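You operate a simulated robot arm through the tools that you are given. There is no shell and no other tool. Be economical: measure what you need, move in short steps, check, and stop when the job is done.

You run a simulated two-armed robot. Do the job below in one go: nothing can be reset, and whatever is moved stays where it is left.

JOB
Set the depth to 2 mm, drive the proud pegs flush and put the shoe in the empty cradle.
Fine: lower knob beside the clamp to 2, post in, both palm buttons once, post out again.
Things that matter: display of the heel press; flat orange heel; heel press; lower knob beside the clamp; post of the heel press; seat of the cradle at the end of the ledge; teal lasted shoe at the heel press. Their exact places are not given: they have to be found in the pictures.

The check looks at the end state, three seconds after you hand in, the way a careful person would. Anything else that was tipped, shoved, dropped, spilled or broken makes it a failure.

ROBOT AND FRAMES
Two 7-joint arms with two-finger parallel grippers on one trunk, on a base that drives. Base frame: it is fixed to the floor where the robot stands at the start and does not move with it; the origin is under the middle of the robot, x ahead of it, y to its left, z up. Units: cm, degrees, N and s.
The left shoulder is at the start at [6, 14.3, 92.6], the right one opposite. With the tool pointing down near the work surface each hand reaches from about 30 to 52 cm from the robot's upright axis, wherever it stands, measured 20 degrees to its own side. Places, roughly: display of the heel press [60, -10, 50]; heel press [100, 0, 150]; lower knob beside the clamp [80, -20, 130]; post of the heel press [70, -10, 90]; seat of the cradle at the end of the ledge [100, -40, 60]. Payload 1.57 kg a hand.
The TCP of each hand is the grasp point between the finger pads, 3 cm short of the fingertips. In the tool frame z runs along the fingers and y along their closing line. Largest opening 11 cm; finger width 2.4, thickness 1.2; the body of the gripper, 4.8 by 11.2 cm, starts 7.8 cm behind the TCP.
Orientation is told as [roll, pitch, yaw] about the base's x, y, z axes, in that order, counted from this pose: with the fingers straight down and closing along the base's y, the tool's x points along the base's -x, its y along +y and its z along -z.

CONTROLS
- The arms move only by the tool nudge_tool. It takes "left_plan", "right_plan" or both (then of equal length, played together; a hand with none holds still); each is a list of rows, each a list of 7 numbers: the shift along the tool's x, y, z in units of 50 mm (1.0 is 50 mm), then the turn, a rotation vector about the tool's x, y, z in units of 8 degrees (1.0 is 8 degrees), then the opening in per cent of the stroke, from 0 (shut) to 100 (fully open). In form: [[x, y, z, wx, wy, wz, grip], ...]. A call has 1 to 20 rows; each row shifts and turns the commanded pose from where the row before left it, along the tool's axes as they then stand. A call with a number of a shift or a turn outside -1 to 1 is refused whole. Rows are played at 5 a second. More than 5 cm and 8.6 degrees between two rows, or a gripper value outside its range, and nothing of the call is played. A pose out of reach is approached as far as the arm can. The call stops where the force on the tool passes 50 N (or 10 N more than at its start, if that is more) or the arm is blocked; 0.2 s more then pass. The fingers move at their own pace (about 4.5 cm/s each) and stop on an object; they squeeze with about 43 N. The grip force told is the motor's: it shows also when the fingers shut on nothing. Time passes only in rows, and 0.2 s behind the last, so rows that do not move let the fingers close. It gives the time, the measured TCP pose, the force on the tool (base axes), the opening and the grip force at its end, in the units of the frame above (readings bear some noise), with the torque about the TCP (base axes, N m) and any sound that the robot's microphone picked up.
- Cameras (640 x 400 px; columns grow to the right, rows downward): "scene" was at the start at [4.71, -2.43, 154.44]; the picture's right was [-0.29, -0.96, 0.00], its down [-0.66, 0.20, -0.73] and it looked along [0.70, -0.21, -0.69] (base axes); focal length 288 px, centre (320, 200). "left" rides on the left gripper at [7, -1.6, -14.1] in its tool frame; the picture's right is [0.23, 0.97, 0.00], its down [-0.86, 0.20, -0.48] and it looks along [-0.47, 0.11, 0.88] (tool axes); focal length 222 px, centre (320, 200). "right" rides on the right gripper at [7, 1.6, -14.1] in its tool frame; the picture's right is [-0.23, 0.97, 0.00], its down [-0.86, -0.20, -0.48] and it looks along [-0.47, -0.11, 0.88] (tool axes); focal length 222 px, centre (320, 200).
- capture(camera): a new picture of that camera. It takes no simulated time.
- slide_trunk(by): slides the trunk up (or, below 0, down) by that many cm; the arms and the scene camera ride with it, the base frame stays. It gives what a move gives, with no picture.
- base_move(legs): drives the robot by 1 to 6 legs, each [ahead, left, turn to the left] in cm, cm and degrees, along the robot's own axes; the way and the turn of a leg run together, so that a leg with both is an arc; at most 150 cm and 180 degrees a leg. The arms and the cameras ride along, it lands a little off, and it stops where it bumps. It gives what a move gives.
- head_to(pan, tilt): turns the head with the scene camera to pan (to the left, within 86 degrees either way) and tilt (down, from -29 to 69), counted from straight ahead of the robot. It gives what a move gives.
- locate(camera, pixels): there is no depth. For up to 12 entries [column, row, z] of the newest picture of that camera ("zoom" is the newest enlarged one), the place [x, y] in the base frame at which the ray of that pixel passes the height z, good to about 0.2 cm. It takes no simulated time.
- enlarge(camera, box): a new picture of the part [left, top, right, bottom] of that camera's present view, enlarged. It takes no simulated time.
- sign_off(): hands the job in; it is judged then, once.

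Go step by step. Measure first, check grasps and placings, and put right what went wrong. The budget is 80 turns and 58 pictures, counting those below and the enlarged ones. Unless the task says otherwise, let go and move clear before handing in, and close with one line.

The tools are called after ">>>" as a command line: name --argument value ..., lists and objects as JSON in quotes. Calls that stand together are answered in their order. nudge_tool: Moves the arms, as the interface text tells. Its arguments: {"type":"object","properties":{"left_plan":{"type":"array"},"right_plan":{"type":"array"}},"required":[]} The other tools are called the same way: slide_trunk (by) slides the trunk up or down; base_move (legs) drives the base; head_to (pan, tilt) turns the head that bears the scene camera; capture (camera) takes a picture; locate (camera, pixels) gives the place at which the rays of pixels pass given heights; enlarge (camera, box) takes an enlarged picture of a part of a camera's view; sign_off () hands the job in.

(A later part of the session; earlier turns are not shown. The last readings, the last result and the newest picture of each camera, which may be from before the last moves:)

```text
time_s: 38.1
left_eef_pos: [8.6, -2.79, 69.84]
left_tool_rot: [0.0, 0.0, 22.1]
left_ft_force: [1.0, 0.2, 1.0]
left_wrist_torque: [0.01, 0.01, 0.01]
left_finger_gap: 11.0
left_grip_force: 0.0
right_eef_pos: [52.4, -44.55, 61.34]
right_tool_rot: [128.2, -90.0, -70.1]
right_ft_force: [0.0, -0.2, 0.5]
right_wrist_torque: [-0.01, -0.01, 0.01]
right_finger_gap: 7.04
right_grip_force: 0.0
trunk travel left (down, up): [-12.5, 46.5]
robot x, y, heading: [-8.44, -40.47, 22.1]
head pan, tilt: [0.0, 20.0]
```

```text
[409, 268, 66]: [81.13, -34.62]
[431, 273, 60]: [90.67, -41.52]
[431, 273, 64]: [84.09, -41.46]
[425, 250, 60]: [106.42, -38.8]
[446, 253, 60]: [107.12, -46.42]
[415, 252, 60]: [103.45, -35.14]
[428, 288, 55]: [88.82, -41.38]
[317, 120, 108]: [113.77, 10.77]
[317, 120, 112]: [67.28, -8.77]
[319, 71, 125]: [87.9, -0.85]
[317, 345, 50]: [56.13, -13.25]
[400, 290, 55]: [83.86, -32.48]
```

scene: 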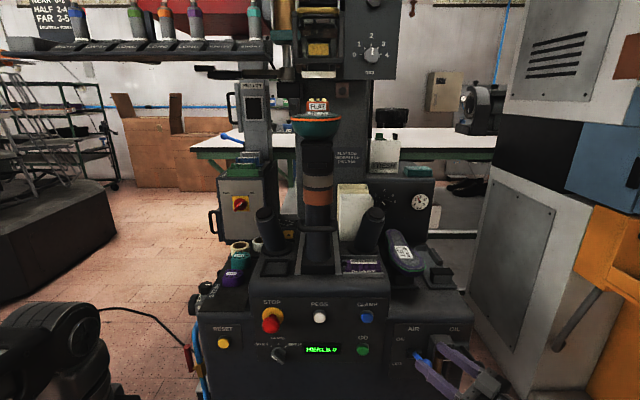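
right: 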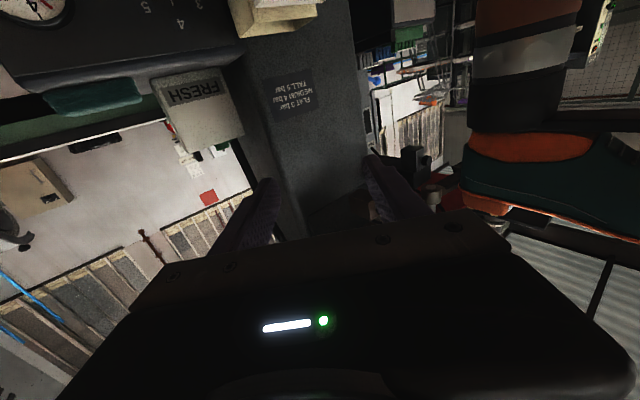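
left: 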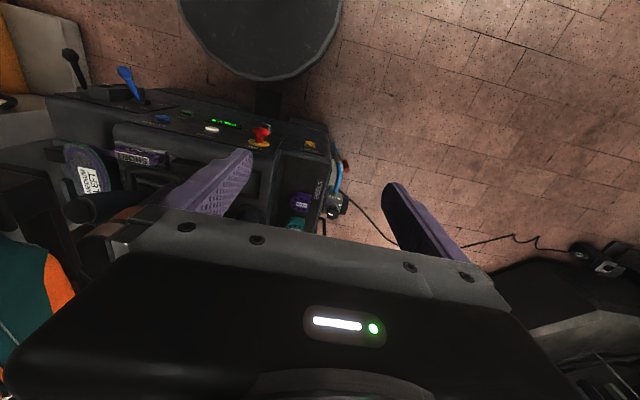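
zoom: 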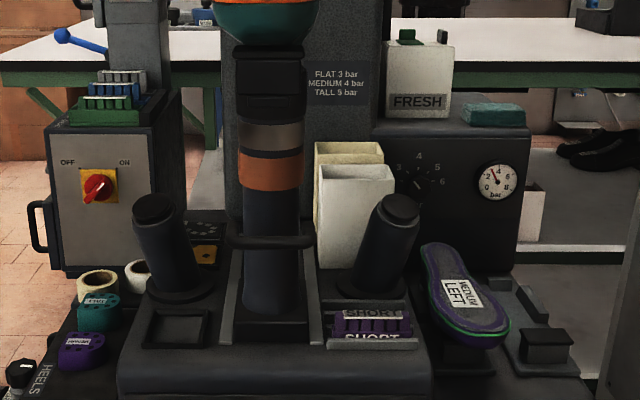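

The bar is near U≈48, R≈33, z≈86 (machine axes), i.e. about (57.5,-12.3,86). I'll raise the trunk to shoulder level, drive ahead 15, then roll the hand so the fingers close vertically.

>>> slide_trunk --by 30

>>> base_move --legs '[[15, 0, 0]]'

>>> nudge_tool --right_plan '[[0, 0, 0, 0, 0, -1, 64], [0, 0, 0, 0, 0, -1, 64], [0, 0, 0, 0, 0, -1, 64], [0, 0, 0, 0, 0, -1, 64], [0, 0, 0, 0, 0, -1, 64], [0, 0, 0, 0, 0, -1, 64], [0, 0, 0, 0, 0, -1, 64], [0, 0, 0, 0, 0, -1, 64], [0, 0, 0, 0, 0, -1, 64], [0, 0, 0, 0, 0, -1, 64], [0, 0, 0, 0, 0, -1, 64], [0, 0, 0, 0, 0, -0.25, 64]]'

>>> capture --camera "right"

```text
time_s: 41.1
left_eef_pos: [8.61, -2.92, 99.64]
left_tool_rot: [-0.1, 0.1, 22.0]
left_ft_force: [-0.5, 0.2, -0.5]
left_wrist_torque: [-0.02, -0.02, -0.01]
left_finger_gap: 11.01
left_grip_force: 0.1
right_eef_pos: [52.34, -44.5, 91.44]
right_tool_rot: [126.9, -90.0, -68.8]
right_ft_force: [0.2, -0.3, -0.6]
right_wrist_torque: [0.01, 0.01, 0.01]
right_finger_gap: 7.05
right_grip_force: 0.0
trunk travel left (down, up): [-42.5, 16.5]
robot x, y, heading: [-8.51, -40.18, 22.0]
head pan, tilt: [0.0, 20.0]
```

```text
time_s: 42.5
left_eef_pos: [22.85, 2.72, 99.76]
left_tool_rot: [0.0, 0.1, 22.1]
left_ft_force: [0.2, -0.5, 0.0]
left_wrist_torque: [0.0, 0.05, -0.01]
left_finger_gap: 11.0
left_grip_force: 0.1
right_eef_pos: [66.46, -39.03, 91.28]
right_tool_rot: [68.5, -89.9, -10.4]
right_ft_force: [0.3, -0.5, -0.8]
right_wrist_torque: [0.02, -0.03, 0.01]
right_finger_gap: 7.04
right_grip_force: 0.1
trunk travel left (down, up): [-42.5, 16.5]
robot x, y, heading: [5.49, -34.72, 21.8]
head pan, tilt: [0.0, 20.0]
```

```text
time_s: 45.1
left_eef_pos: [22.83, 2.91, 99.81]
left_tool_rot: [0.0, -0.1, 22.1]
left_ft_force: [-0.4, 1.1, -0.2]
left_wrist_torque: [0.01, 0.0, 0.02]
left_finger_gap: 11.01
left_grip_force: 0.1
right_eef_pos: [66.42, -39.02, 91.32]
right_tool_rot: [-90.0, 0.1, 148.0]
right_ft_force: [0.0, -0.8, -0.2]
right_wrist_torque: [0.02, 0.01, -0.01]
right_finger_gap: 7.05
right_grip_force: 0.0
trunk travel left (down, up): [-42.5, 16.5]
robot x, y, heading: [5.64, -34.44, 21.8]
head pan, tilt: [0.0, 20.0]
```

```text
23 pictures are left
```

right: 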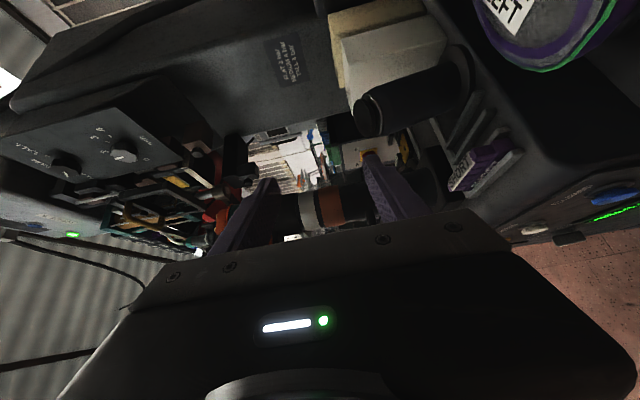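

The hand is rolled with closing vertical, and the post shows at (335,208). I'll move to a pre-grasp point 10 cm in front of the bar at z 86.

>>> nudge_tool --right_plan '[[-0.87, 0.21, 0.31, 0, 0, 0, 64], [-0.87, 0.21, 0.31, 0, 0, 0, 64], [-0.87, 0.21, 0.31, 0, 0, 0, 64], [-0.87, 0.21, 0.31, 0, 0, 0, 64], [-0.87, 0.21, 0.31, 0, 0, 0, 64]]'

>>> capture --camera "right"

```text
time_s: 46.3
left_eef_pos: [22.91, 2.89, 99.81]
left_tool_rot: [0.0, 0.0, 21.9]
left_ft_force: [-0.3, -0.4, 0.8]
left_wrist_torque: [-0.04, 0.04, -0.02]
left_finger_gap: 11.01
left_grip_force: 0.1
right_eef_pos: [52.07, -20.98, 85.75]
right_tool_rot: [-89.9, 0.0, 148.0]
right_ft_force: [-0.4, -1.0, 0.1]
right_wrist_torque: [0.02, 0.03, 0.0]
right_finger_gap: 7.07
right_grip_force: 0.0
trunk travel left (down, up): [-42.5, 16.5]
robot x, y, heading: [5.79, -34.26, 21.9]
head pan, tilt: [0.0, 20.0]
```

```text
22 pictures are left
```

right: 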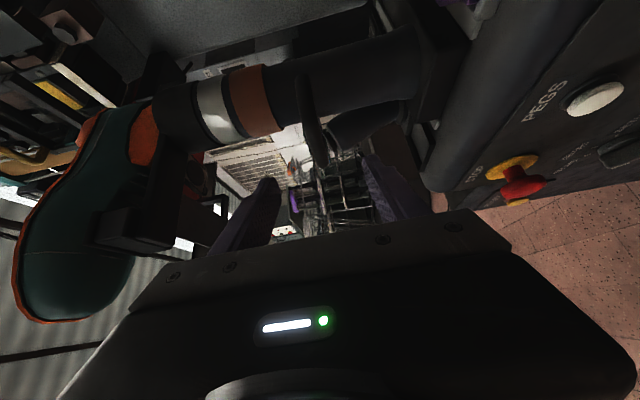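

The handle's corner is at (312,120) and its front bar runs to (325,165), so my axis meets mid-bar about 10 cm ahead. I'll rise 0.6 cm, advance 9 cm and close.

>>> nudge_tool --right_plan '[[0, -0.12, 0.4, 0, 0, 0, 64], [0, 0, 0.5, 0, 0, 0, 64], [0, 0, 0.5, 0, 0, 0, 64], [0, 0, 0.4, 0, 0, 0, 64], [0, 0, 0, 0, 0, 0, 0], [0, 0, 0, 0, 0, 0, 0], [0, 0, 0, 0, 0, 0, 0], [0, 0, 0, 0, 0, 0, 0], [0, 0, 0, 0, 0, 0, 0]]'

>>> capture --camera "right"

```text
time_s: 48.3
left_eef_pos: [22.95, 2.94, 99.68]
left_tool_rot: [0.0, 0.2, 22.0]
left_ft_force: [-0.3, 0.6, -1.0]
left_wrist_torque: [-0.01, -0.01, 0.0]
left_finger_gap: 11.02
left_grip_force: 0.0
right_eef_pos: [57.11, -13.02, 85.98]
right_tool_rot: [-88.9, -0.3, 148.1]
right_ft_force: [-4.5, 4.1, -41.6]
right_wrist_torque: [0.03, 0.68, -0.81]
right_finger_gap: 1.61
right_grip_force: 29.8
trunk travel left (down, up): [-42.5, 16.5]
robot x, y, heading: [5.87, -34.65, 21.6]
head pan, tilt: [0.0, 20.0]
```

```text
21 pictures are left
```

right: 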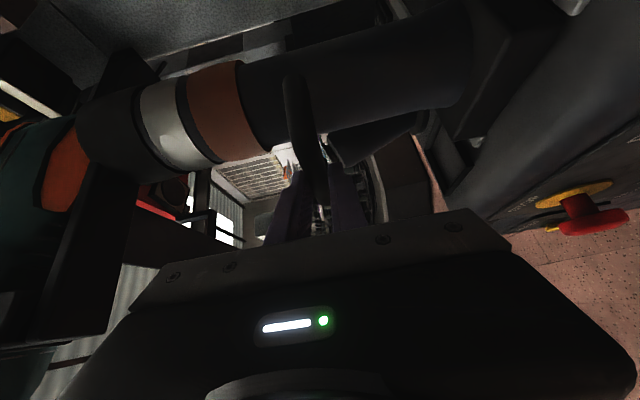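

The bar is gripped (1.6 cm) with a vertical preload, so I'll ease down 0.5 cm and then push along the rails (+u).

>>> nudge_tool --right_plan '[[0, 0.1, 0, 0, 0, 0, 0], [0, 0, 0, 0, 0, 0, 0], [0.118, 0, 0.162, 0, 0, 0, 0], [0.177, 0, 0.243, 0, 0, 0, 0], [0.177, 0, 0.243, 0, 0, 0, 0], [0.177, 0, 0.243, 0, 0, 0, 0], [0.177, 0, 0.243, 0, 0, 0, 0], [0.177, 0, 0.243, 0, 0, 0, 0], [0.177, 0, 0.243, 0, 0, 0, 0]]'

```text
time_s: 50.3
left_eef_pos: [23.05, 2.77, 99.82]
left_tool_rot: [0.1, 0.1, 21.9]
left_ft_force: [0.2, -0.4, -0.2]
left_wrist_torque: [-0.02, 0.0, 0.01]
left_finger_gap: 11.0
left_grip_force: 0.1
right_eef_pos: [66.41, -9.37, 85.99]
right_tool_rot: [-89.8, -0.1, 147.8]
right_ft_force: [5.1, -2.4, -22.3]
right_wrist_torque: [-0.17, 0.18, 0.69]
right_finger_gap: 1.59
right_grip_force: 31.3
trunk travel left (down, up): [-42.5, 16.5]
robot x, y, heading: [5.81, -34.96, 22.1]
head pan, tilt: [0.0, 20.0]
```

The post slid 10 cm easily; I'll continue until it stops.

>>> nudge_tool --right_plan '[[0.177, 0, 0.243, 0, 0, 0, 0], [0.177, 0, 0.243, 0, 0, 0, 0], [0.177, 0, 0.243, 0, 0, 0, 0], [0.177, 0, 0.243, 0, 0, 0, 0], [0.177, 0, 0.243, 0, 0, 0, 0], [0.177, 0, 0.243, 0, 0, 0, 0], [0.177, 0, 0.243, 0, 0, 0, 0]]'

>>> capture --camera "scene"

```text
time_s: 52.0
left_eef_pos: [22.58, 2.59, 99.94]
left_tool_rot: [-0.1, 0.0, 21.9]
left_ft_force: [-0.7, -0.3, 0.6]
left_wrist_torque: [0.01, 0.01, 0.0]
left_finger_gap: 10.98
left_grip_force: 0.1
right_eef_pos: [75.19, -5.44, 85.99]
right_tool_rot: [-89.3, -0.3, 148.2]
right_ft_force: [-15.9, -6.1, 5.9]
right_wrist_torque: [-1.5, 0.37, -3.37]
right_finger_gap: 1.58
right_grip_force: 31.8
trunk travel left (down, up): [-42.5, 16.5]
robot x, y, heading: [5.75, -34.89, 21.9]
head pan, tilt: [0.0, 20.0]
heard: click
stopped in row 7 (right hand): the force on the tool passed its limit at 76 N (the readings are from after the stop); the commanded pose is now the measured one
```

```text
20 pictures are left
```

scene: 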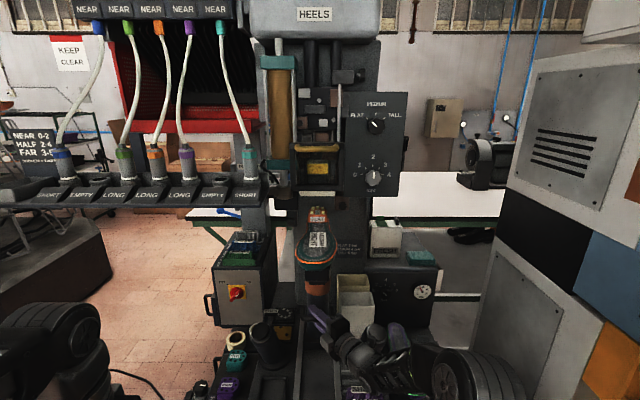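

A click: the post is latched in. I'll release, back straight out along -u, and slide right clear of the shoe.

>>> nudge_tool --right_plan '[[0, 0, 0, 0, 0, 0, 64], [0, 0, 0, 0, 0, 0, 64], [0, 0, 0, 0, 0, 0, 64], [-0.2, 0, -0.28, 0, 0, 0, 64], [-0.4, 0, -0.55, 0, 0, 0, 64], [-0.4, 0, -0.55, 0, 0, 0, 64], [-0.4, 0, -0.55, 0, 0, 0, 64], [-0.4, 0, -0.55, 0, 0, 0, 64], [-0.4, 0, -0.55, 0, 0, 0, 64], [-0.4, 0, -0.55, 0, 0, 0, 64]]'

>>> nudge_tool --right_plan '[[0.73, 0, -0.53, 0, 0, 0, 64], [0.73, 0, -0.53, 0, 0, 0, 64], [0.73, 0, -0.53, 0, 0, 0, 64], [0.73, 0, -0.53, 0, 0, 0, 30], [0, 0, 0, 0, 0, 1, 0], [0, 0, 0, 0, 0, 1, 0], [0, 0, 0, 0, 0, 1, 0], [0, 0, 0, 0, 0, 1, 0], [0, 0, 0, 0, 0, 1, 0], [0, 0, 0, 0, 0, 1, 0], [0, 0, 0, 0, 0, 1, 0], [0, 0, 0, 0, 0, 1, 0], [0, 0, 0, 0, 0, 1, 0], [0, 0, 0, 0, 0, 1, 0], [0, 0, 0, 0, 0, 1, 0], [0, 0, 0, 0, 0, 0.25, 0]]'

```text
time_s: 54.2
left_eef_pos: [22.67, 2.71, 99.79]
left_tool_rot: [0.0, -0.1, 21.9]
left_ft_force: [0.0, 0.0, -0.3]
left_wrist_torque: [0.01, -0.01, -0.01]
left_finger_gap: 11.0
left_grip_force: 0.0
right_eef_pos: [54.76, -14.03, 86.0]
right_tool_rot: [-89.4, -0.5, 148.3]
right_ft_force: [-0.2, 0.2, 0.2]
right_wrist_torque: [0.0, 0.01, -0.04]
right_finger_gap: 7.04
right_grip_force: 0.2
trunk travel left (down, up): [-42.5, 16.5]
robot x, y, heading: [5.5, -34.82, 21.7]
head pan, tilt: [0.0, 20.0]
```

```text
time_s: 57.6
left_eef_pos: [22.74, 2.83, 99.78]
left_tool_rot: [0.0, 0.0, 21.9]
left_ft_force: [-1.2, 0.4, -0.1]
left_wrist_torque: [0.0, 0.0, 0.01]
left_finger_gap: 11.03
left_grip_force: 0.1
right_eef_pos: [61.7, -30.33, 86.03]
right_tool_rot: [43.9, -89.0, 14.4]
right_ft_force: [0.2, 0.3, -1.2]
right_wrist_torque: [-0.01, 0.01, -0.03]
right_finger_gap: 0.01
right_grip_force: 21.4
trunk travel left (down, up): [-42.5, 16.5]
robot x, y, heading: [5.5, -34.52, 21.8]
head pan, tilt: [0.0, 20.0]
```

Both hands free. I'll set both to closed fingers pitched 45° forward-down, lined up with the palms' lateral positions.

>>> nudge_tool --right_plan '[[-1, 0, 0, 0, 0, 0, 0], [-1, 0, 0, 0, 0, 0, 0], [-1, 0, 0, 0, 0, 0, 0], [0, 0, 0, 1, 0, 0, 0], [0, 0, 0, 1, 0, 0, 0], [0, 0, 0, 1, 0, 0, 0], [0, 0, 0, 1, 0, 0, 0], [0, 0, 0, 0.5, 0, 0, 0], [0, 0, 0, 0, 1, 0, 0], [0, 0, 0, 0, 1, 0, 0], [0, 0, 0, 0, 1, 0, 0], [0, 0, 0, 0, 1, 0, 0], [0, 0, 0, 0, 1, 0, 0], [0, 0, 0, 0, 0.6, 0, 0]]' --left_plan '[[-0.5, -0.8, 0, 0, 0, 0, 0], [-0.5, -0.8, 0, 0, 0, 0, 0], [-0.5, -0.8, 0, 0, 0, 0, 0], [-0.8, 0, 0, 0, 0, 0, 0], [-0.8, 0, 0, 0, 0, 0, 0], [0, 0, 0, 0, 0, 0, 0], [0, 0, 0, 0, 0, 0, 0], [0, 0, 0, 0, 0, 0, 0], [0, 0, 0, 0, -1, 0, 0], [0, 0, 0, 0, -1, 0, 0], [0, 0, 0, 0, -1, 0, 0], [0, 0, 0, 0, -1, 0, 0], [0, 0, 0, 0, -1, 0, 0], [0, 0, 0, 0, -0.6, 0, 0]]'

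>>> base_move --legs '[[10, 0, 0]]'

>>> head_to --pan 0 --tilt 42

>>> capture --camera "scene"

```text
time_s: 60.6
left_eef_pos: [41.6, -2.65, 99.86]
left_tool_rot: [0.0, -44.9, 21.9]
left_ft_force: [-0.2, -0.4, -0.6]
left_wrist_torque: [0.01, 0.0, -0.01]
left_finger_gap: 0.02
left_grip_force: 21.2
right_eef_pos: [63.14, -29.71, 101.4]
right_tool_rot: [0.0, -44.4, 22.2]
right_ft_force: [0.2, 0.3, 0.0]
right_wrist_torque: [0.03, 0.02, 0.0]
right_finger_gap: 0.0
right_grip_force: 21.0
right hand out of reach, approached as far as the arm can: row 6, 7
trunk travel left (down, up): [-42.5, 16.5]
robot x, y, heading: [5.27, -34.74, 22.0]
head pan, tilt: [0.0, 20.0]
```

```text
time_s: 61.7
left_eef_pos: [50.93, 1.2, 99.83]
left_tool_rot: [0.0, -44.7, 22.0]
left_ft_force: [-0.1, 0.4, 0.3]
left_wrist_torque: [-0.04, 0.03, 0.0]
left_finger_gap: 0.0
left_grip_force: 21.1
right_eef_pos: [72.63, -25.93, 101.23]
right_tool_rot: [0.0, -44.3, 22.4]
right_ft_force: [1.0, 0.2, -0.2]
right_wrist_torque: [0.01, 0.0, 0.0]
right_finger_gap: 0.0
right_grip_force: 21.1
trunk travel left (down, up): [-42.5, 16.5]
robot x, y, heading: [14.81, -30.87, 22.0]
head pan, tilt: [0.0, 20.0]
```

```text
time_s: 62.6
left_eef_pos: [50.79, 1.07, 99.82]
left_tool_rot: [0.0, -44.9, 22.0]
left_ft_force: [-0.4, -0.1, 0.1]
left_wrist_torque: [0.01, 0.01, 0.0]
left_finger_gap: 0.01
left_grip_force: 21.2
right_eef_pos: [72.45, -25.96, 101.31]
right_tool_rot: [0.1, -44.4, 22.3]
right_ft_force: [-0.1, 0.0, -0.2]
right_wrist_torque: [-0.03, 0.04, 0.0]
right_finger_gap: 0.0
right_grip_force: 21.2
trunk travel left (down, up): [-42.5, 16.5]
robot x, y, heading: [14.87, -30.9, 21.7]
head pan, tilt: [0.0, 42.0]
```

```text
19 pictures are left
```

scene: 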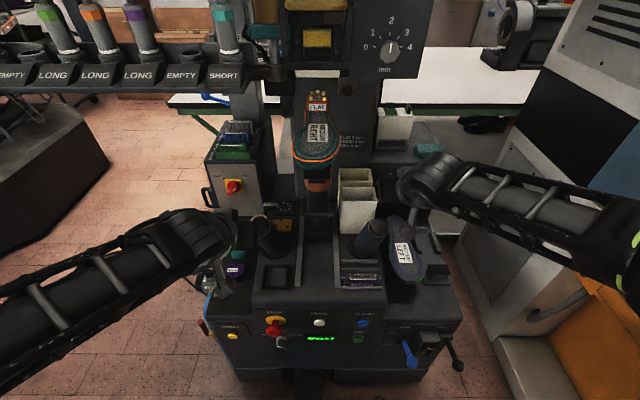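

I'll locate both palm tops in this view and compare with the hands.

>>> locate --camera "scene" --pixels '[[268, 228, 82], [268, 228, 85], [373, 227, 82], [373, 227, 85], [412, 215, 101], [417, 232, 98], [220, 295, 97], [340, 338, 50]]'

>>> enlarge --camera "scene" --box '[190, 170, 450, 330]'

```text
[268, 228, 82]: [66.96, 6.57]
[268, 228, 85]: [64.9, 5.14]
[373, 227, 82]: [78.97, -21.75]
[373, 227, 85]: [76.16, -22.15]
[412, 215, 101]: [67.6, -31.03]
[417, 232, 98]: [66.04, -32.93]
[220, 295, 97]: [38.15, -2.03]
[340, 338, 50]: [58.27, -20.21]
```

```text
2.46 times, centred on (320, 250) of scene
```

zoom: 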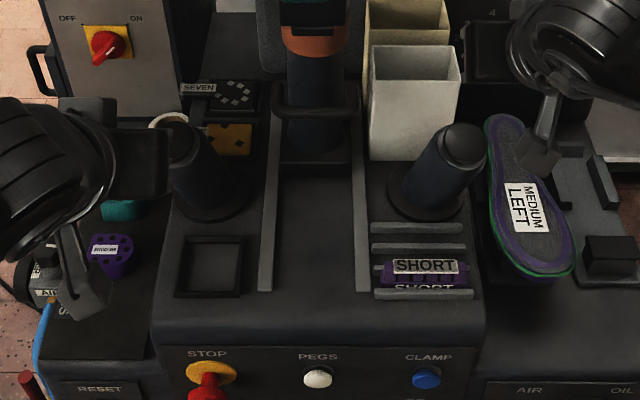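

The palm tops come out at U≈62, R≈18 and R≈50.3, z≈85. I'll bring both fingertips to about 3 cm above them together.

>>> nudge_tool --right_plan '[[0.29, 0.045, 0.467, 0, 0, 0, 0], [0.29, 0.045, 0.467, 0, 0, 0, 0], [0.29, 0.045, 0.467, 0, 0, 0, 0], [0.29, 0.045, 0.467, 0, 0, 0, 0]]' --left_plan '[[-0.135, 0, 0.79, 0, 0, 0, 0], [-0.135, 0, 0.79, 0, 0, 0, 0], [-0.135, 0, 0.79, 0, 0, 0, 0], [-0.135, 0, 0.79, 0, 0, 0, 0]]'

>>> capture --camera "right"

>>> capture --camera "left"

```text
time_s: 63.6
left_eef_pos: [63.01, 6.18, 90.53]
left_tool_rot: [0.0, -44.6, 22.1]
left_ft_force: [0.6, -0.1, -0.2]
left_wrist_torque: [0.01, -0.01, -0.01]
left_finger_gap: 0.0
left_grip_force: 21.0
right_eef_pos: [74.38, -24.28, 90.66]
right_tool_rot: [0.0, -44.2, 22.3]
right_ft_force: [-0.4, 0.5, -0.2]
right_wrist_torque: [0.01, 0.03, 0.01]
right_finger_gap: 0.0
right_grip_force: 21.4
trunk travel left (down, up): [-42.5, 16.5]
robot x, y, heading: [14.63, -31.0, 22.2]
head pan, tilt: [0.0, 42.0]
```

```text
17 pictures are left
```

right: 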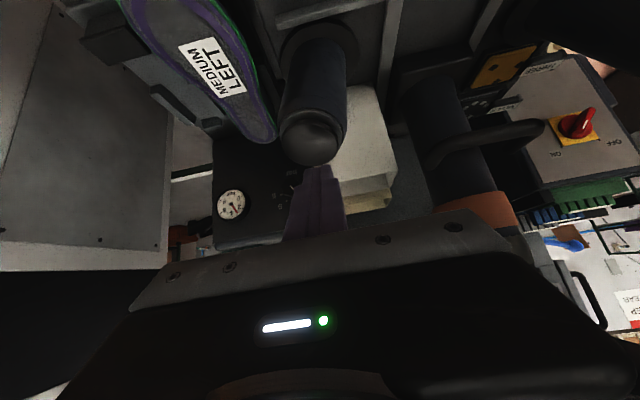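

```text
16 pictures are left
```

left: 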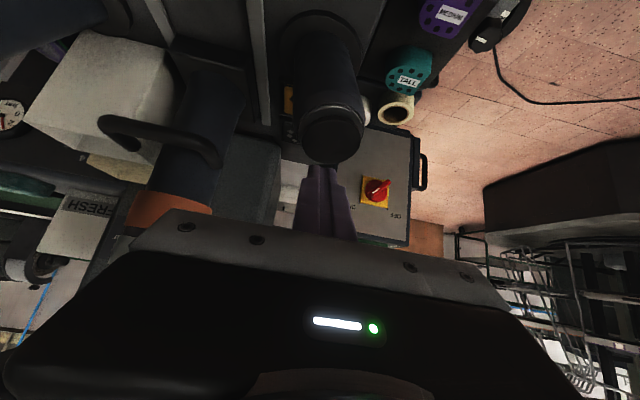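

I'll locate the palm discs from the hand cameras to fix the fine offset.

>>> locate --camera "right" --pixels '[[308, 137, 85], [308, 137, 83], [320, 168, 88.5]]'

>>> locate --camera "left" --pixels '[[331, 135, 85], [331, 135, 83], [322, 168, 88.5]]'

```text
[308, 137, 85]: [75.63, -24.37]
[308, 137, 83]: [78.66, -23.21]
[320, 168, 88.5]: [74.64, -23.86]
```

```text
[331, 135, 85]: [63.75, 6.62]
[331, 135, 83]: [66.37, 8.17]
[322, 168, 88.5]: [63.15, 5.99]
```

The palms sit within 1 cm under the tips. I'll correct slightly and press both down together.

>>> nudge_tool --right_plan '[[0.07, -0.08, -0.07, 0, 0, 0, 0], [0.1414, 0, 0.1414, 0, 0, 0, 0], [0.1414, 0, 0.1414, 0, 0, 0, 0], [0.1414, 0, 0.1414, 0, 0, 0, 0], [0.1414, 0, 0.1414, 0, 0, 0, 0], [0.1414, 0, 0.1414, 0, 0, 0, 0], [0.1414, 0, 0.1414, 0, 0, 0, 0], [0, 0, 0, 0, 0, 0, 0]]' --left_plan '[[0.1, 0, -0.1, 0, 0, 0, 0], [0.1414, 0, 0.1414, 0, 0, 0, 0], [0.1414, 0, 0.1414, 0, 0, 0, 0], [0.1414, 0, 0.1414, 0, 0, 0, 0], [0.1414, 0, 0.1414, 0, 0, 0, 0], [0.1414, 0, 0.1414, 0, 0, 0, 0], [0.1414, 0, 0.1414, 0, 0, 0, 0], [0, 0, 0, 0, 0, 0, 0]]'

```text
time_s: 65.1
left_eef_pos: [62.32, 5.65, 86.97]
left_tool_rot: [0.3, -46.8, 21.7]
left_ft_force: [-16.9, -1.9, 27.2]
left_wrist_torque: [-0.1, 0.05, -0.01]
left_finger_gap: 0.01
left_grip_force: 21.4
right_eef_pos: [74.14, -24.74, 86.65]
right_tool_rot: [-0.1, -46.1, 22.4]
right_ft_force: [-13.0, -11.9, 26.6]
right_wrist_torque: [-0.09, 0.15, 0.0]
right_finger_gap: 0.01
right_grip_force: 21.2
trunk travel left (down, up): [-42.5, 16.5]
robot x, y, heading: [14.73, -30.85, 22.0]
head pan, tilt: [0.0, 42.0]
heard: click, click
stopped in row 7 (left hand): the force on the tool passed its limit at 55 N (the readings are from after the stop); the commanded pose is now the measured one
```

Both clicked. I'll hold for about a second and see whether the press cycles.

>>> nudge_tool --right_plan '[[0, 0, 0, 0, 0, 0, 0], [0, 0, 0, 0, 0, 0, 0], [0, 0, 0, 0, 0, 0, 0], [0, 0, 0, 0, 0, 0, 0], [0, 0, 0, 0, 0, 0, 0]]' --left_plan '[[0, 0, 0, 0, 0, 0, 0], [0, 0, 0, 0, 0, 0, 0], [0, 0, 0, 0, 0, 0, 0], [0, 0, 0, 0, 0, 0, 0], [0, 0, 0, 0, 0, 0, 0]]'

>>> enlarge --camera "scene" --box '[220, 0, 420, 360]'

```text
time_s: 66.3
left_eef_pos: [62.46, 5.77, 86.74]
left_tool_rot: [0.2, -46.7, 21.9]
left_ft_force: [-12.0, -0.8, 40.8]
left_wrist_torque: [0.05, -0.2, -0.1]
left_finger_gap: 0.02
left_grip_force: 21.3
right_eef_pos: [74.08, -24.83, 86.51]
right_tool_rot: [-0.1, -46.0, 22.4]
right_ft_force: [-7.2, -7.8, 37.2]
right_wrist_torque: [0.14, -0.17, 0.01]
right_finger_gap: 0.02
right_grip_force: 20.8
trunk travel left (down, up): [-42.5, 16.5]
robot x, y, heading: [14.8, -31.24, 22.2]
head pan, tilt: [0.0, 42.0]
```

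```text
1.11 times, centred on (320, 180) of scene
```

zoom: 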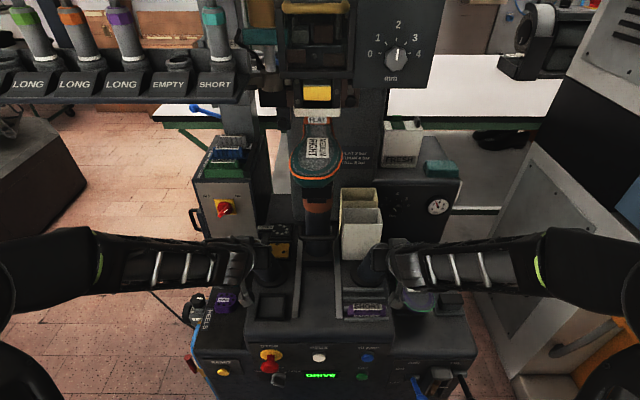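

The display reads "DRIVE" and the ram is down. I'll keep holding until it finishes.

>>> nudge_tool --right_plan '[[0, 0, 0, 0, 0, 0, 0], [0, 0, 0, 0, 0, 0, 0], [0, 0, 0, 0, 0, 0, 0], [0, 0, 0, 0, 0, 0, 0], [0, 0, 0, 0, 0, 0, 0], [0, 0, 0, 0, 0, 0, 0], [0, 0, 0, 0, 0, 0, 0], [0, 0, 0, 0, 0, 0, 0], [0, 0, 0, 0, 0, 0, 0], [0, 0, 0, 0, 0, 0, 0]]' --left_plan '[[0, 0, 0, 0, 0, 0, 0], [0, 0, 0, 0, 0, 0, 0], [0, 0, 0, 0, 0, 0, 0], [0, 0, 0, 0, 0, 0, 0], [0, 0, 0, 0, 0, 0, 0], [0, 0, 0, 0, 0, 0, 0], [0, 0, 0, 0, 0, 0, 0], [0, 0, 0, 0, 0, 0, 0], [0, 0, 0, 0, 0, 0, 0], [0, 0, 0, 0, 0, 0, 0]]'

>>> enlarge --camera "scene" --box '[240, 60, 400, 360]'

```text
time_s: 68.5
left_eef_pos: [62.52, 5.78, 86.77]
left_tool_rot: [0.2, -46.6, 21.8]
left_ft_force: [-10.5, -4.2, 40.8]
left_wrist_torque: [-0.03, -0.31, -0.05]
left_finger_gap: 0.0
left_grip_force: 21.4
right_eef_pos: [74.12, -24.7, 86.69]
right_tool_rot: [0.0, -46.0, 22.4]
right_ft_force: [-8.2, -3.6, 37.9]
right_wrist_torque: [0.21, -0.18, 0.06]
right_finger_gap: 0.0
right_grip_force: 21.5
trunk travel left (down, up): [-42.5, 16.5]
robot x, y, heading: [15.19, -30.64, 21.9]
head pan, tilt: [0.0, 42.0]
```

```text
1.33 times, centred on (320, 210) of scene
```

zoom: 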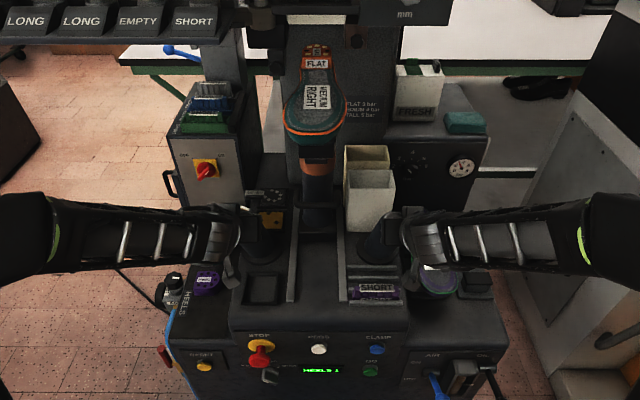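

"HEELS 1" and the ram is back up: the cycle is done. I'll lift both hands off and back the base 12 cm to pull the post out.

>>> nudge_tool --right_plan '[[-0.47, 0, -0.47, 0, 0, 0, 0], [-0.47, 0, -0.47, 0, 0, 0, 0], [-0.47, 0, -0.47, 0, 0, 0, 0]]' --left_plan '[[-0.47, 0, -0.47, 0, 0, 0, 0], [-0.47, 0, -0.47, 0, 0, 0, 0], [-0.47, 0, -0.47, 0, 0, 0, 0]]'

>>> base_move --legs '[[-11, 0, 0]]'

>>> nudge_tool --right_plan '[[0, 0, 0, 0, -1, 0, 30], [0, 0, 0, 0, -1, 0, 64], [0, 0, 0, 0, -1, 0, 64], [0, 0, 0, 0, -1, 0, 64], [0, 0, 0, 0, -1, 0, 64], [0, 0, 0, 0, -0.5, 0, 64], [0, 0, 0, -1, 0, 0, 64], [0, 0, 0, -1, 0, 0, 64], [0, 0, 0, -1, 0, 0, 64], [0, 0, 0, -1, 0, 0, 64], [0, 0, 0, -0.5, 0, 0, 64]]' --left_plan '[[0, 0.8, 0, 0, 0, 0, 0], [0, 0.8, 0, 0, 0, 0, 0], [0, 0.8, 0, 0, 0, 0, 0], [0, 0, 0, 0, 0, 0, 0], [0, 0, 0, 0, 0, 0, 0], [0, 0, 0, 0, 0, 0, 0], [0, 0, 0, 0, 0, 0, 0], [0, 0, 0, 0, 0, 0, 0], [0, 0, 0, 0, 0, 0, 0], [0, 0, 0, 0, 0, 0, 0], [0, 0, 0, 0, 0, 0, 0]]'

```text
time_s: 69.3
left_eef_pos: [62.54, 5.55, 95.88]
left_tool_rot: [0.2, -45.8, 21.7]
left_ft_force: [-0.2, 0.6, -0.9]
left_wrist_torque: [0.02, 0.03, -0.01]
left_finger_gap: 0.0
left_grip_force: 21.3
right_eef_pos: [74.36, -24.54, 95.98]
right_tool_rot: [-0.1, -45.4, 22.5]
right_ft_force: [-1.1, 0.3, 0.5]
right_wrist_torque: [0.0, -0.05, 0.01]
right_finger_gap: 0.0
right_grip_force: 20.9
trunk travel left (down, up): [-42.5, 16.5]
robot x, y, heading: [14.77, -30.85, 21.8]
head pan, tilt: [0.0, 42.0]
```

```text
time_s: 70.5
left_eef_pos: [52.08, 1.46, 96.16]
left_tool_rot: [0.1, -46.0, 21.8]
left_ft_force: [-0.3, 0.8, 0.6]
left_wrist_torque: [0.01, -0.01, 0.0]
left_finger_gap: 0.0
left_grip_force: 21.7
right_eef_pos: [64.08, -28.75, 96.03]
right_tool_rot: [0.0, -45.5, 22.5]
right_ft_force: [0.1, 0.8, 0.5]
right_wrist_torque: [0.01, -0.04, -0.02]
right_finger_gap: 0.02
right_grip_force: 21.4
trunk travel left (down, up): [-42.5, 16.5]
robot x, y, heading: [4.05, -34.97, 22.1]
head pan, tilt: [0.0, 42.0]
```

```text
time_s: 72.9
left_eef_pos: [47.78, 12.75, 96.04]
left_tool_rot: [0.2, -45.9, 21.8]
left_ft_force: [-0.1, -0.4, -0.6]
left_wrist_torque: [-0.03, -0.02, -0.05]
left_finger_gap: 0.02
left_grip_force: 21.2
right_eef_pos: [64.12, -28.8, 95.9]
right_tool_rot: [34.9, -89.5, 23.7]
right_ft_force: [0.4, -0.1, 0.3]
right_wrist_torque: [0.03, 0.02, -0.01]
right_finger_gap: 7.06
right_grip_force: 0.1
trunk travel left (down, up): [-42.5, 16.5]
robot x, y, heading: [4.65, -34.92, 22.1]
head pan, tilt: [0.0, 42.0]
```

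Now I'll lower to z 86, roll the fingers to vertical closing and slide in front of the bar.

>>> nudge_tool --right_plan '[[1, 0, 0, 0, 0, 0, 64], [0.98, 0, 0, 0, 0, 0, 64], [0, 0, 0, 0, 0, -1, 64], [0, 0, 0, 0, 0, -1, 64], [0, 0, 0, 0, 0, -1, 64], [0, 0, 0, 0, 0, -1, 64], [0, 0, 0, 0, 0, -1, 64], [0, 0, 0, 0, 0, -1, 64], [0, 0, 0, 0, 0, -1, 64], [0, 0, 0, 0, 0, -1, 64], [0, 0, 0, 0, 0, -1, 64], [0, 0, 0, 0, 0, -1, 64], [0, 0, 0, 0, 0, -1, 64], [0, 0, 0, 0, 0, -0.25, 64], [-0.71, 0, 0.52, 0, 0, 0, 64], [-0.71, 0, 0.52, 0, 0, 0, 64], [-0.71, 0, 0.52, 0, 0, 0, 64], [-0.71, 0, 0.52, 0, 0, 0, 64]]'

```text
time_s: 76.7
left_eef_pos: [47.81, 12.71, 96.02]
left_tool_rot: [0.1, -46.0, 21.9]
left_ft_force: [-0.3, 0.3, -0.2]
left_wrist_torque: [0.02, 0.05, -0.03]
left_finger_gap: 0.0
left_grip_force: 21.6
right_eef_pos: [57.24, -12.64, 85.89]
right_tool_rot: [-89.5, -0.3, 148.6]
right_ft_force: [0.3, 0.0, -0.6]
right_wrist_torque: [-0.01, 0.0, 0.0]
right_finger_gap: 7.05
right_grip_force: 0.0
trunk travel left (down, up): [-42.5, 16.5]
robot x, y, heading: [4.76, -34.87, 22.0]
head pan, tilt: [0.0, 42.0]
```

I'm exactly on the earlier line; the bar is 19.3 cm straight ahead. I'll advance, close and check the gap.

>>> nudge_tool --right_plan '[[0.456, 0, 0.626, 0, 0, 0, 64], [0.456, 0, 0.626, 0, 0, 0, 64], [0.456, 0, 0.626, 0, 0, 0, 64], [0.456, 0, 0.626, 0, 0, 0, 64], [0.228, 0, 0.313, 0, 0, 0, 64], [0.228, 0, 0.313, 0, 0, 0, 64], [0, 0, 0, 0, 0, 0, 0], [0, 0, 0, 0, 0, 0, 0], [0, 0, 0, 0, 0, 0, 0], [0, 0, 0, 0, 0, 0, 0], [0, 0, 0, 0, 0, 0, 0]]'

```text
time_s: 79.1
left_eef_pos: [47.59, 12.68, 96.17]
left_tool_rot: [0.0, -46.1, 21.9]
left_ft_force: [0.0, 0.5, -0.3]
left_wrist_torque: [0.01, 0.01, 0.0]
left_finger_gap: 0.01
left_grip_force: 21.2
right_eef_pos: [74.83, -5.08, 86.04]
right_tool_rot: [-89.6, -0.1, 148.7]
right_ft_force: [-21.9, -3.4, 0.3]
right_wrist_torque: [0.13, 0.4, -2.5]
right_finger_gap: 1.59
right_grip_force: 30.6
trunk travel left (down, up): [-42.5, 16.5]
robot x, y, heading: [4.54, -35.14, 22.1]
head pan, tilt: [0.0, 42.0]
```

The bar is gripped again (1.59 cm). Pulling out along -u.

>>> nudge_tool --right_plan '[[-0.118, 0, -0.162, 0, 0, 0, 0], [-0.177, 0, -0.243, 0, 0, 0, 0], [-0.177, 0, -0.243, 0, 0, 0, 0], [-0.177, 0, -0.243, 0, 0, 0, 0], [-0.177, 0, -0.243, 0, 0, 0, 0], [-0.177, 0, -0.243, 0, 0, 0, 0], [-0.177, 0, -0.243, 0, 0, 0, 0], [-0.177, 0, -0.243, 0, 0, 0, 0], [-0.177, 0, -0.243, 0, 0, 0, 0], [-0.177, 0, -0.243, 0, 0, 0, 0], [-0.177, 0, -0.243, 0, 0, 0, 0], [-0.177, 0, -0.243, 0, 0, 0, 0], [-0.177, 0, -0.243, 0, 0, 0, 0]]'

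```text
time_s: 81.9
left_eef_pos: [47.99, 12.69, 95.92]
left_tool_rot: [0.3, -45.8, 21.9]
left_ft_force: [-0.2, -0.2, -0.8]
left_wrist_torque: [0.0, 0.02, 0.0]
left_finger_gap: 0.03
left_grip_force: 21.2
right_eef_pos: [58.18, -12.66, 85.98]
right_tool_rot: [-89.5, -0.3, 147.8]
right_ft_force: [17.8, 10.8, 3.3]
right_wrist_torque: [0.3, 0.12, 0.02]
right_finger_gap: 1.57
right_grip_force: 31.3
trunk travel left (down, up): [-42.5, 16.5]
robot x, y, heading: [4.19, -35.27, 21.9]
head pan, tilt: [0.0, 42.0]
```

Almost fully out (it started at x 57.1). I'll pull the last bit to the stop.

>>> nudge_tool --right_plan '[[-0.118, 0, -0.162, 0, 0, 0, 0], [-0.118, 0, -0.162, 0, 0, 0, 0], [-0.118, 0, -0.162, 0, 0, 0, 0]]'

>>> capture --camera "scene"

```text
time_s: 82.7
left_eef_pos: [47.58, 12.64, 96.07]
left_tool_rot: [0.2, -46.0, 21.7]
left_ft_force: [-1.5, 0.0, -0.4]
left_wrist_torque: [0.02, -0.03, 0.06]
left_finger_gap: 0.01
left_grip_force: 21.4
right_eef_pos: [54.41, -13.66, 86.11]
right_tool_rot: [-89.3, -0.4, 149.0]
right_ft_force: [0.3, -0.5, 0.0]
right_wrist_torque: [-0.01, 0.05, 0.01]
right_finger_gap: 0.0
right_grip_force: 21.2
trunk travel left (down, up): [-42.5, 16.5]
robot x, y, heading: [4.78, -35.05, 22.2]
head pan, tilt: [0.0, 42.0]
```

```text
13 pictures are left
```

scene: 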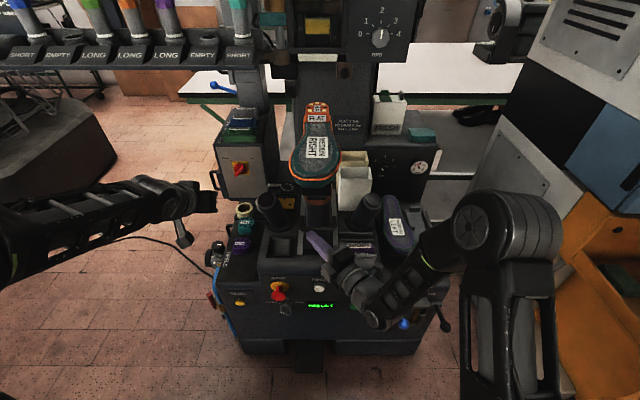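

The fingers slipped off the bar, probably at the stop. I'll check the post and shoe positions against the earlier values.

>>> enlarge --camera "scene" --box '[240, 80, 400, 230]'

>>> locate --camera "scene" --pixels '[[317, 118, 115], [316, 146, 113.5], [315, 177, 112], [290, 157, 113], [342, 157, 113], [411, 244, 66], [395, 222, 67]]'

```text
2.67 times, centred on (320, 155) of scene
```

zoom: 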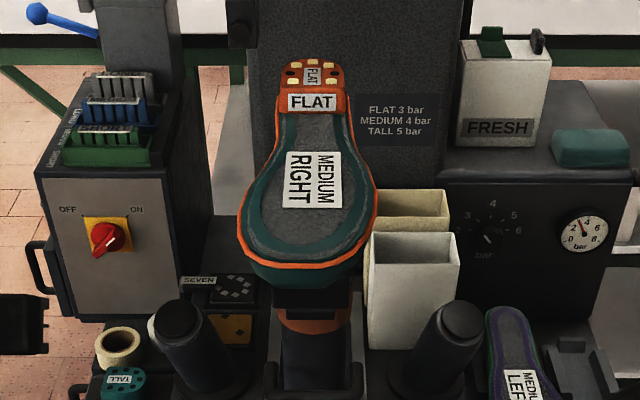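

```text
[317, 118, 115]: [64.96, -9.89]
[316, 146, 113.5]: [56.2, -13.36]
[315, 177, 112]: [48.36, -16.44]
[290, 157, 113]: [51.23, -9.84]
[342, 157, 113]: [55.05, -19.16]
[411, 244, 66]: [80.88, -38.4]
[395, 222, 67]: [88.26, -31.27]
```

The shoe is back within about 0.5 cm of its start and the pegs are flush. To be sure the post is fully out, I'll regrip and tug once more.

>>> nudge_tool --right_plan '[[0, 0, 0, 0, 0, 0, 64], [0, 0, 0, 0, 0, 0, 64], [0, 0, 0, 0, 0, 0, 64], [0.236, 0, 0.324, 0, 0, 0, 64], [0.236, 0, 0.324, 0, 0, 0, 64], [0, 0, 0, 0, 0, 0, 0], [0, 0, 0, 0, 0, 0, 0], [0, 0, 0, 0, 0, 0, 0], [0, 0, 0, 0, 0, 0, 0], [0, 0, 0, 0, 0, 0, 0], [-0.06, 0, -0.081, 0, 0, 0, 0], [-0.06, 0, -0.081, 0, 0, 0, 0]]'

>>> nudge_tool --right_plan '[[-0.06, 0, -0.081, 0, 0, 0, 0], [-0.06, 0, -0.081, 0, 0, 0, 0]]'

```text
time_s: 85.3
left_eef_pos: [47.99, 12.85, 95.79]
left_tool_rot: [0.2, -45.8, 21.8]
left_ft_force: [0.7, -0.5, -0.5]
left_wrist_torque: [0.02, 0.03, -0.03]
left_finger_gap: 0.01
left_grip_force: 21.1
right_eef_pos: [58.02, -12.41, 85.97]
right_tool_rot: [-89.4, -0.4, 148.3]
right_ft_force: [18.4, 9.9, -8.6]
right_wrist_torque: [0.25, 0.11, -0.08]
right_finger_gap: 1.57
right_grip_force: 31.1
trunk travel left (down, up): [-42.5, 16.5]
robot x, y, heading: [4.56, -35.01, 22.2]
head pan, tilt: [0.0, 42.0]
```

```text
time_s: 85.9
left_eef_pos: [47.98, 12.62, 96.03]
left_tool_rot: [0.2, -45.8, 21.8]
left_ft_force: [-0.1, -0.2, 0.3]
left_wrist_torque: [-0.02, 0.02, 0.01]
left_finger_gap: 0.0
left_grip_force: 20.9
right_eef_pos: [56.85, -12.75, 86.02]
right_tool_rot: [-89.4, -0.4, 148.3]
right_ft_force: [19.7, 6.4, -7.1]
right_wrist_torque: [0.0, 0.09, -0.28]
right_finger_gap: 1.59
right_grip_force: 31.6
trunk travel left (down, up): [-42.5, 16.5]
robot x, y, heading: [4.67, -35.51, 22.0]
head pan, tilt: [0.0, 42.0]
```

It slips at a constant 20 N in the same place, so the post is at its out stop. I'll release, back away and set the right hand pitched -35° and open for grasping the shoe across its waist.

>>> nudge_tool --right_plan '[[0, 0, 0, 0, 0, 0, 64], [0, 0, 0, 0, 0, 0, 64], [-0.4, 0, -0.55, 0, 0, 0, 64], [-0.4, 0, -0.55, 0, 0, 0, 64], [0.73, 0, -0.53, 0, 0, 0, 64], [0.73, 0, -0.53, 0, 0, 0, 64], [0.73, 0, -0.53, 0, 0, 0, 64], [0.73, 0, -0.53, 0, 0, 0, 64], [0, 0, 0, 0, 0, 1, 64], [0, 0, 0, 0, 0, 1, 64], [0, 0, 0, 0, 0, 1, 64], [0, 0, 0, 0, 0, 1, 64], [0, 0, 0, 0, 0, 1, 64], [0, 0, 0, 0, 0, 1, 64], [0, 0, 0, 0, 0, 1, 64], [0, 0, 0, 0, 0, 1, 64], [0, 0, 0, 0, 0, 1, 64], [0, 0, 0, 0, 0, 1, 64], [0, 0, 0, 0, 0, 1, 64], [0, 0, 0, 0, 0, 0.25, 64]]'

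>>> nudge_tool --right_plan '[[-1, 0, 0, 0, 0, 0, 64], [-1, 0, 0, 0, 0, 0, 64], [-1, 0, 0, 0, 0, 0, 64], [0, 0, 0, 1, 0, 0, 64], [0, 0, 0, 1, 0, 0, 64], [0, 0, 0, 1, 0, 0, 100], [0, 0, 0, 1, 0, 0, 100], [0, 0, 0, 0.5, 0, 0, 100], [0, 0, 0, 0, 0.985, 0, 100], [0, 0, 0, 0, 0.985, 0, 100], [0, 0, 0, 0, 0.985, 0, 100], [0, 0, 0, 0, 0.985, 0, 100], [0, 0, 0, 0, 0.985, 0, 100], [0, 0, 0, 0, 0.985, 0, 100], [0, 0, 0, 0, 0.985, 0, 100]]'

>>> slide_trunk --by 16

```text
time_s: 90.1
left_eef_pos: [47.75, 12.68, 95.92]
left_tool_rot: [0.3, -45.9, 21.9]
left_ft_force: [0.3, 0.1, -0.7]
left_wrist_torque: [-0.01, 0.0, 0.01]
left_finger_gap: 0.0
left_grip_force: 20.9
right_eef_pos: [57.34, -32.03, 86.23]
right_tool_rot: [41.9, -89.2, 16.4]
right_ft_force: [0.0, 0.5, -0.1]
right_wrist_torque: [0.01, 0.0, -0.02]
right_finger_gap: 7.03
right_grip_force: 0.0
trunk travel left (down, up): [-42.5, 16.5]
robot x, y, heading: [4.62, -34.7, 22.1]
head pan, tilt: [0.0, 42.0]
```

```text
time_s: 93.3
left_eef_pos: [47.97, 12.67, 95.93]
left_tool_rot: [0.1, -45.9, 21.8]
left_ft_force: [0.0, 0.6, 1.0]
left_wrist_torque: [0.03, 0.02, 0.01]
left_finger_gap: 0.0
left_grip_force: 21.5
right_eef_pos: [62.61, -31.1, 102.0]
right_tool_rot: [-0.1, -34.1, 22.6]
right_ft_force: [-0.1, 0.0, 0.4]
right_wrist_torque: [-0.01, 0.03, 0.02]
right_finger_gap: 10.99
right_grip_force: 0.0
right hand out of reach, approached as far as the arm can: row 4, 5, 6, 7
trunk travel left (down, up): [-42.5, 16.5]
robot x, y, heading: [4.49, -35.49, 21.9]
head pan, tilt: [0.0, 42.0]
```

```text
time_s: 95.1
left_eef_pos: [47.8, 12.73, 112.14]
left_tool_rot: [0.2, -45.8, 21.8]
left_ft_force: [0.6, 0.1, -0.2]
left_wrist_torque: [-0.03, -0.01, -0.01]
left_finger_gap: 0.02
left_grip_force: 21.5
right_eef_pos: [62.49, -31.17, 118.12]
right_tool_rot: [0.0, -34.2, 22.5]
right_ft_force: [-0.2, 0.7, -0.6]
right_wrist_torque: [0.02, 0.0, 0.02]
right_finger_gap: 11.0
right_grip_force: 0.1
trunk travel left (down, up): [-58.5, 0.5]
robot x, y, heading: [4.85, -35.07, 22.3]
head pan, tilt: [0.0, 42.0]
```

The right hand is at U 46, R 52, z 118, open and pitched -34°. I'll raise it, drive ahead 10, and slide over the shoe's waist.

>>> nudge_tool --right_plan '[[-0.373, 0, -0.553, 0, 0, 0, 100], [-0.373, 0, -0.553, 0, 0, 0, 100], [-0.373, 0, -0.553, 0, 0, 0, 100]]'

>>> base_move --legs '[[10, 0, 0]]'

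>>> nudge_tool --right_plan '[[0.149, 0.764, -0.1, 0, 0, 0, 100], [0.149, 0.764, -0.1, 0, 0, 0, 100], [0.149, 0.764, -0.1, 0, 0, 0, 100], [0.149, 0.764, -0.1, 0, 0, 0, 100], [0.149, 0.764, -0.1, 0, 0, 0, 100]]'

>>> capture --camera "right"

```text
time_s: 95.9
left_eef_pos: [47.86, 12.62, 112.11]
left_tool_rot: [0.2, -46.0, 21.9]
left_ft_force: [-0.1, 0.1, 0.4]
left_wrist_torque: [-0.01, 0.0, -0.01]
left_finger_gap: 0.0
left_grip_force: 20.7
right_eef_pos: [62.48, -30.99, 128.1]
right_tool_rot: [-0.1, -34.2, 22.6]
right_ft_force: [0.3, -0.2, 0.7]
right_wrist_torque: [0.02, 0.02, 0.02]
right_finger_gap: 10.99
right_grip_force: 0.0
trunk travel left (down, up): [-58.5, 0.5]
robot x, y, heading: [4.38, -35.07, 22.2]
head pan, tilt: [0.0, 42.0]
```

```text
time_s: 97.1
left_eef_pos: [57.24, 16.49, 111.89]
left_tool_rot: [0.2, -46.0, 22.0]
left_ft_force: [0.3, 0.8, -0.1]
left_wrist_torque: [0.02, 0.05, 0.01]
left_finger_gap: 0.0
left_grip_force: 21.0
right_eef_pos: [71.96, -27.05, 127.98]
right_tool_rot: [0.0, -34.2, 22.6]
right_ft_force: [0.7, -0.2, -0.7]
right_wrist_torque: [-0.03, 0.02, 0.01]
right_finger_gap: 10.99
right_grip_force: 0.0
trunk travel left (down, up): [-58.5, 0.5]
robot x, y, heading: [14.05, -31.34, 22.1]
head pan, tilt: [0.0, 42.0]
```

```text
time_s: 98.3
left_eef_pos: [57.17, 16.56, 112.06]
left_tool_rot: [0.1, -45.9, 21.8]
left_ft_force: [0.1, 1.0, 0.5]
left_wrist_torque: [-0.04, 0.01, 0.03]
left_finger_gap: 0.03
left_grip_force: 21.0
right_eef_pos: [60.4, -11.36, 128.08]
right_tool_rot: [-0.1, -34.3, 22.6]
right_ft_force: [0.3, 0.1, 0.0]
right_wrist_torque: [-0.05, -0.03, 0.0]
right_finger_gap: 11.0
right_grip_force: 0.2
trunk travel left (down, up): [-58.5, 0.5]
robot x, y, heading: [13.84, -31.52, 22.1]
head pan, tilt: [0.0, 42.0]
```

```text
11 pictures are left
```

right: 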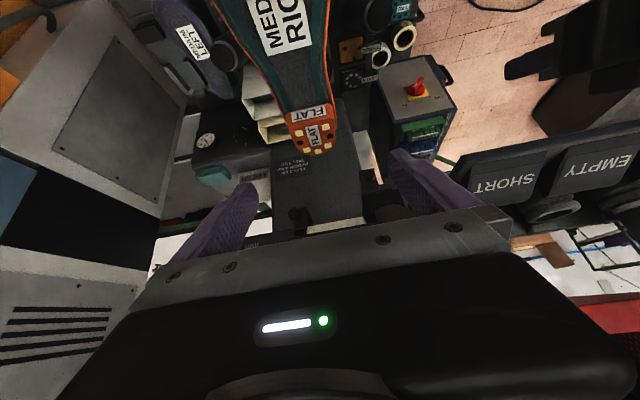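

I'll locate the shoe's centreline from this hand view to trim the target.

>>> locate --camera "right" --pixels '[[306, 113, 115], [277, 25, 113.5], [318, 152, 116], [258, 85, 113], [332, 70, 113], [291, 70, 113], [285, 116, 115], [332, 100, 115]]'

```text
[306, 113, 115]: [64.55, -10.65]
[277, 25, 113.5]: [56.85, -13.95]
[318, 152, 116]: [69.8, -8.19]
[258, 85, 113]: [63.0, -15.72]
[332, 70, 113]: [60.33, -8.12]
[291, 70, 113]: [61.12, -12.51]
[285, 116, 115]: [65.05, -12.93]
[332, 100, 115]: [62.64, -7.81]
```

The centreline is R≈34, so I'll shift 0.8 cm right and 1.2 cm toward the toe, descend 17 cm and close on the waist.

>>> nudge_tool --right_plan '[[0.525, -0.04, 0.67, 0, 0, 0, 100], [0.525, -0.04, 0.67, 0, 0, 0, 100], [0.525, -0.04, 0.67, 0, 0, 0, 100], [0.262, -0.02, 0.335, 0, 0, 0, 100], [0.262, -0.02, 0.335, 0, 0, 0, 100]]'

>>> capture --camera "right"

```text
time_s: 99.5
left_eef_pos: [57.23, 16.49, 111.97]
left_tool_rot: [0.2, -45.8, 21.9]
left_ft_force: [-0.2, 0.2, -0.3]
left_wrist_torque: [0.01, -0.02, -0.02]
left_finger_gap: 0.0
left_grip_force: 21.3
right_eef_pos: [59.63, -12.35, 111.23]
right_tool_rot: [0.1, -34.2, 22.5]
right_ft_force: [0.5, 0.0, 0.8]
right_wrist_torque: [0.01, -0.01, 0.0]
right_finger_gap: 10.99
right_grip_force: 0.1
trunk travel left (down, up): [-58.5, 0.5]
robot x, y, heading: [13.84, -31.76, 22.2]
head pan, tilt: [0.0, 42.0]
```

```text
10 pictures are left
```

right: 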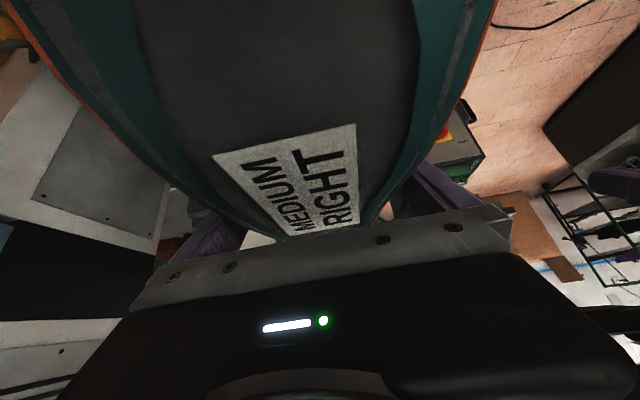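

The fingers straddle the sole waist evenly. I'll close and then try a small lift.

>>> nudge_tool --right_plan '[[0, 0, 0, 0, 0, 0, 0], [0, 0, 0, 0, 0, 0, 0], [0, 0, 0, 0, 0, 0, 0], [0, 0, 0, 0, 0, 0, 0], [0, 0, 0, 0, 0, 0, 0], [0, 0, 0, 0, 0, 0, 0]]'

>>> nudge_tool --right_plan '[[-0.112, 0, -0.166, 0, 0, 0, 0], [-0.112, 0, -0.166, 0, 0, 0, 0], [-0.112, 0, -0.166, 0, 0, 0, 0]]'

```text
time_s: 100.9
left_eef_pos: [57.11, 16.57, 112.08]
left_tool_rot: [0.3, -46.0, 21.9]
left_ft_force: [0.4, 0.3, 0.6]
left_wrist_torque: [0.0, 0.01, 0.01]
left_finger_gap: 0.0
left_grip_force: 20.9
right_eef_pos: [59.55, -12.47, 111.13]
right_tool_rot: [-0.1, -34.2, 22.7]
right_ft_force: [0.5, 0.7, -0.1]
right_wrist_torque: [0.13, -0.1, 0.1]
right_finger_gap: 7.94
right_grip_force: 43.1
trunk travel left (down, up): [-58.5, 0.5]
robot x, y, heading: [13.83, -30.98, 22.1]
head pan, tilt: [0.0, 42.0]
```

```text
time_s: 101.7
left_eef_pos: [57.25, 16.58, 111.97]
left_tool_rot: [0.2, -45.8, 21.9]
left_ft_force: [0.3, -0.4, 0.1]
left_wrist_torque: [-0.01, -0.03, -0.02]
left_finger_gap: 0.0
left_grip_force: 21.5
right_eef_pos: [59.64, -12.46, 114.11]
right_tool_rot: [0.0, -34.2, 22.6]
right_ft_force: [0.3, -0.5, -7.0]
right_wrist_torque: [-0.06, 0.03, -0.03]
right_finger_gap: 7.89
right_grip_force: 43.1
trunk travel left (down, up): [-58.5, 0.5]
robot x, y, heading: [13.77, -31.55, 22.1]
head pan, tilt: [0.0, 42.0]
```

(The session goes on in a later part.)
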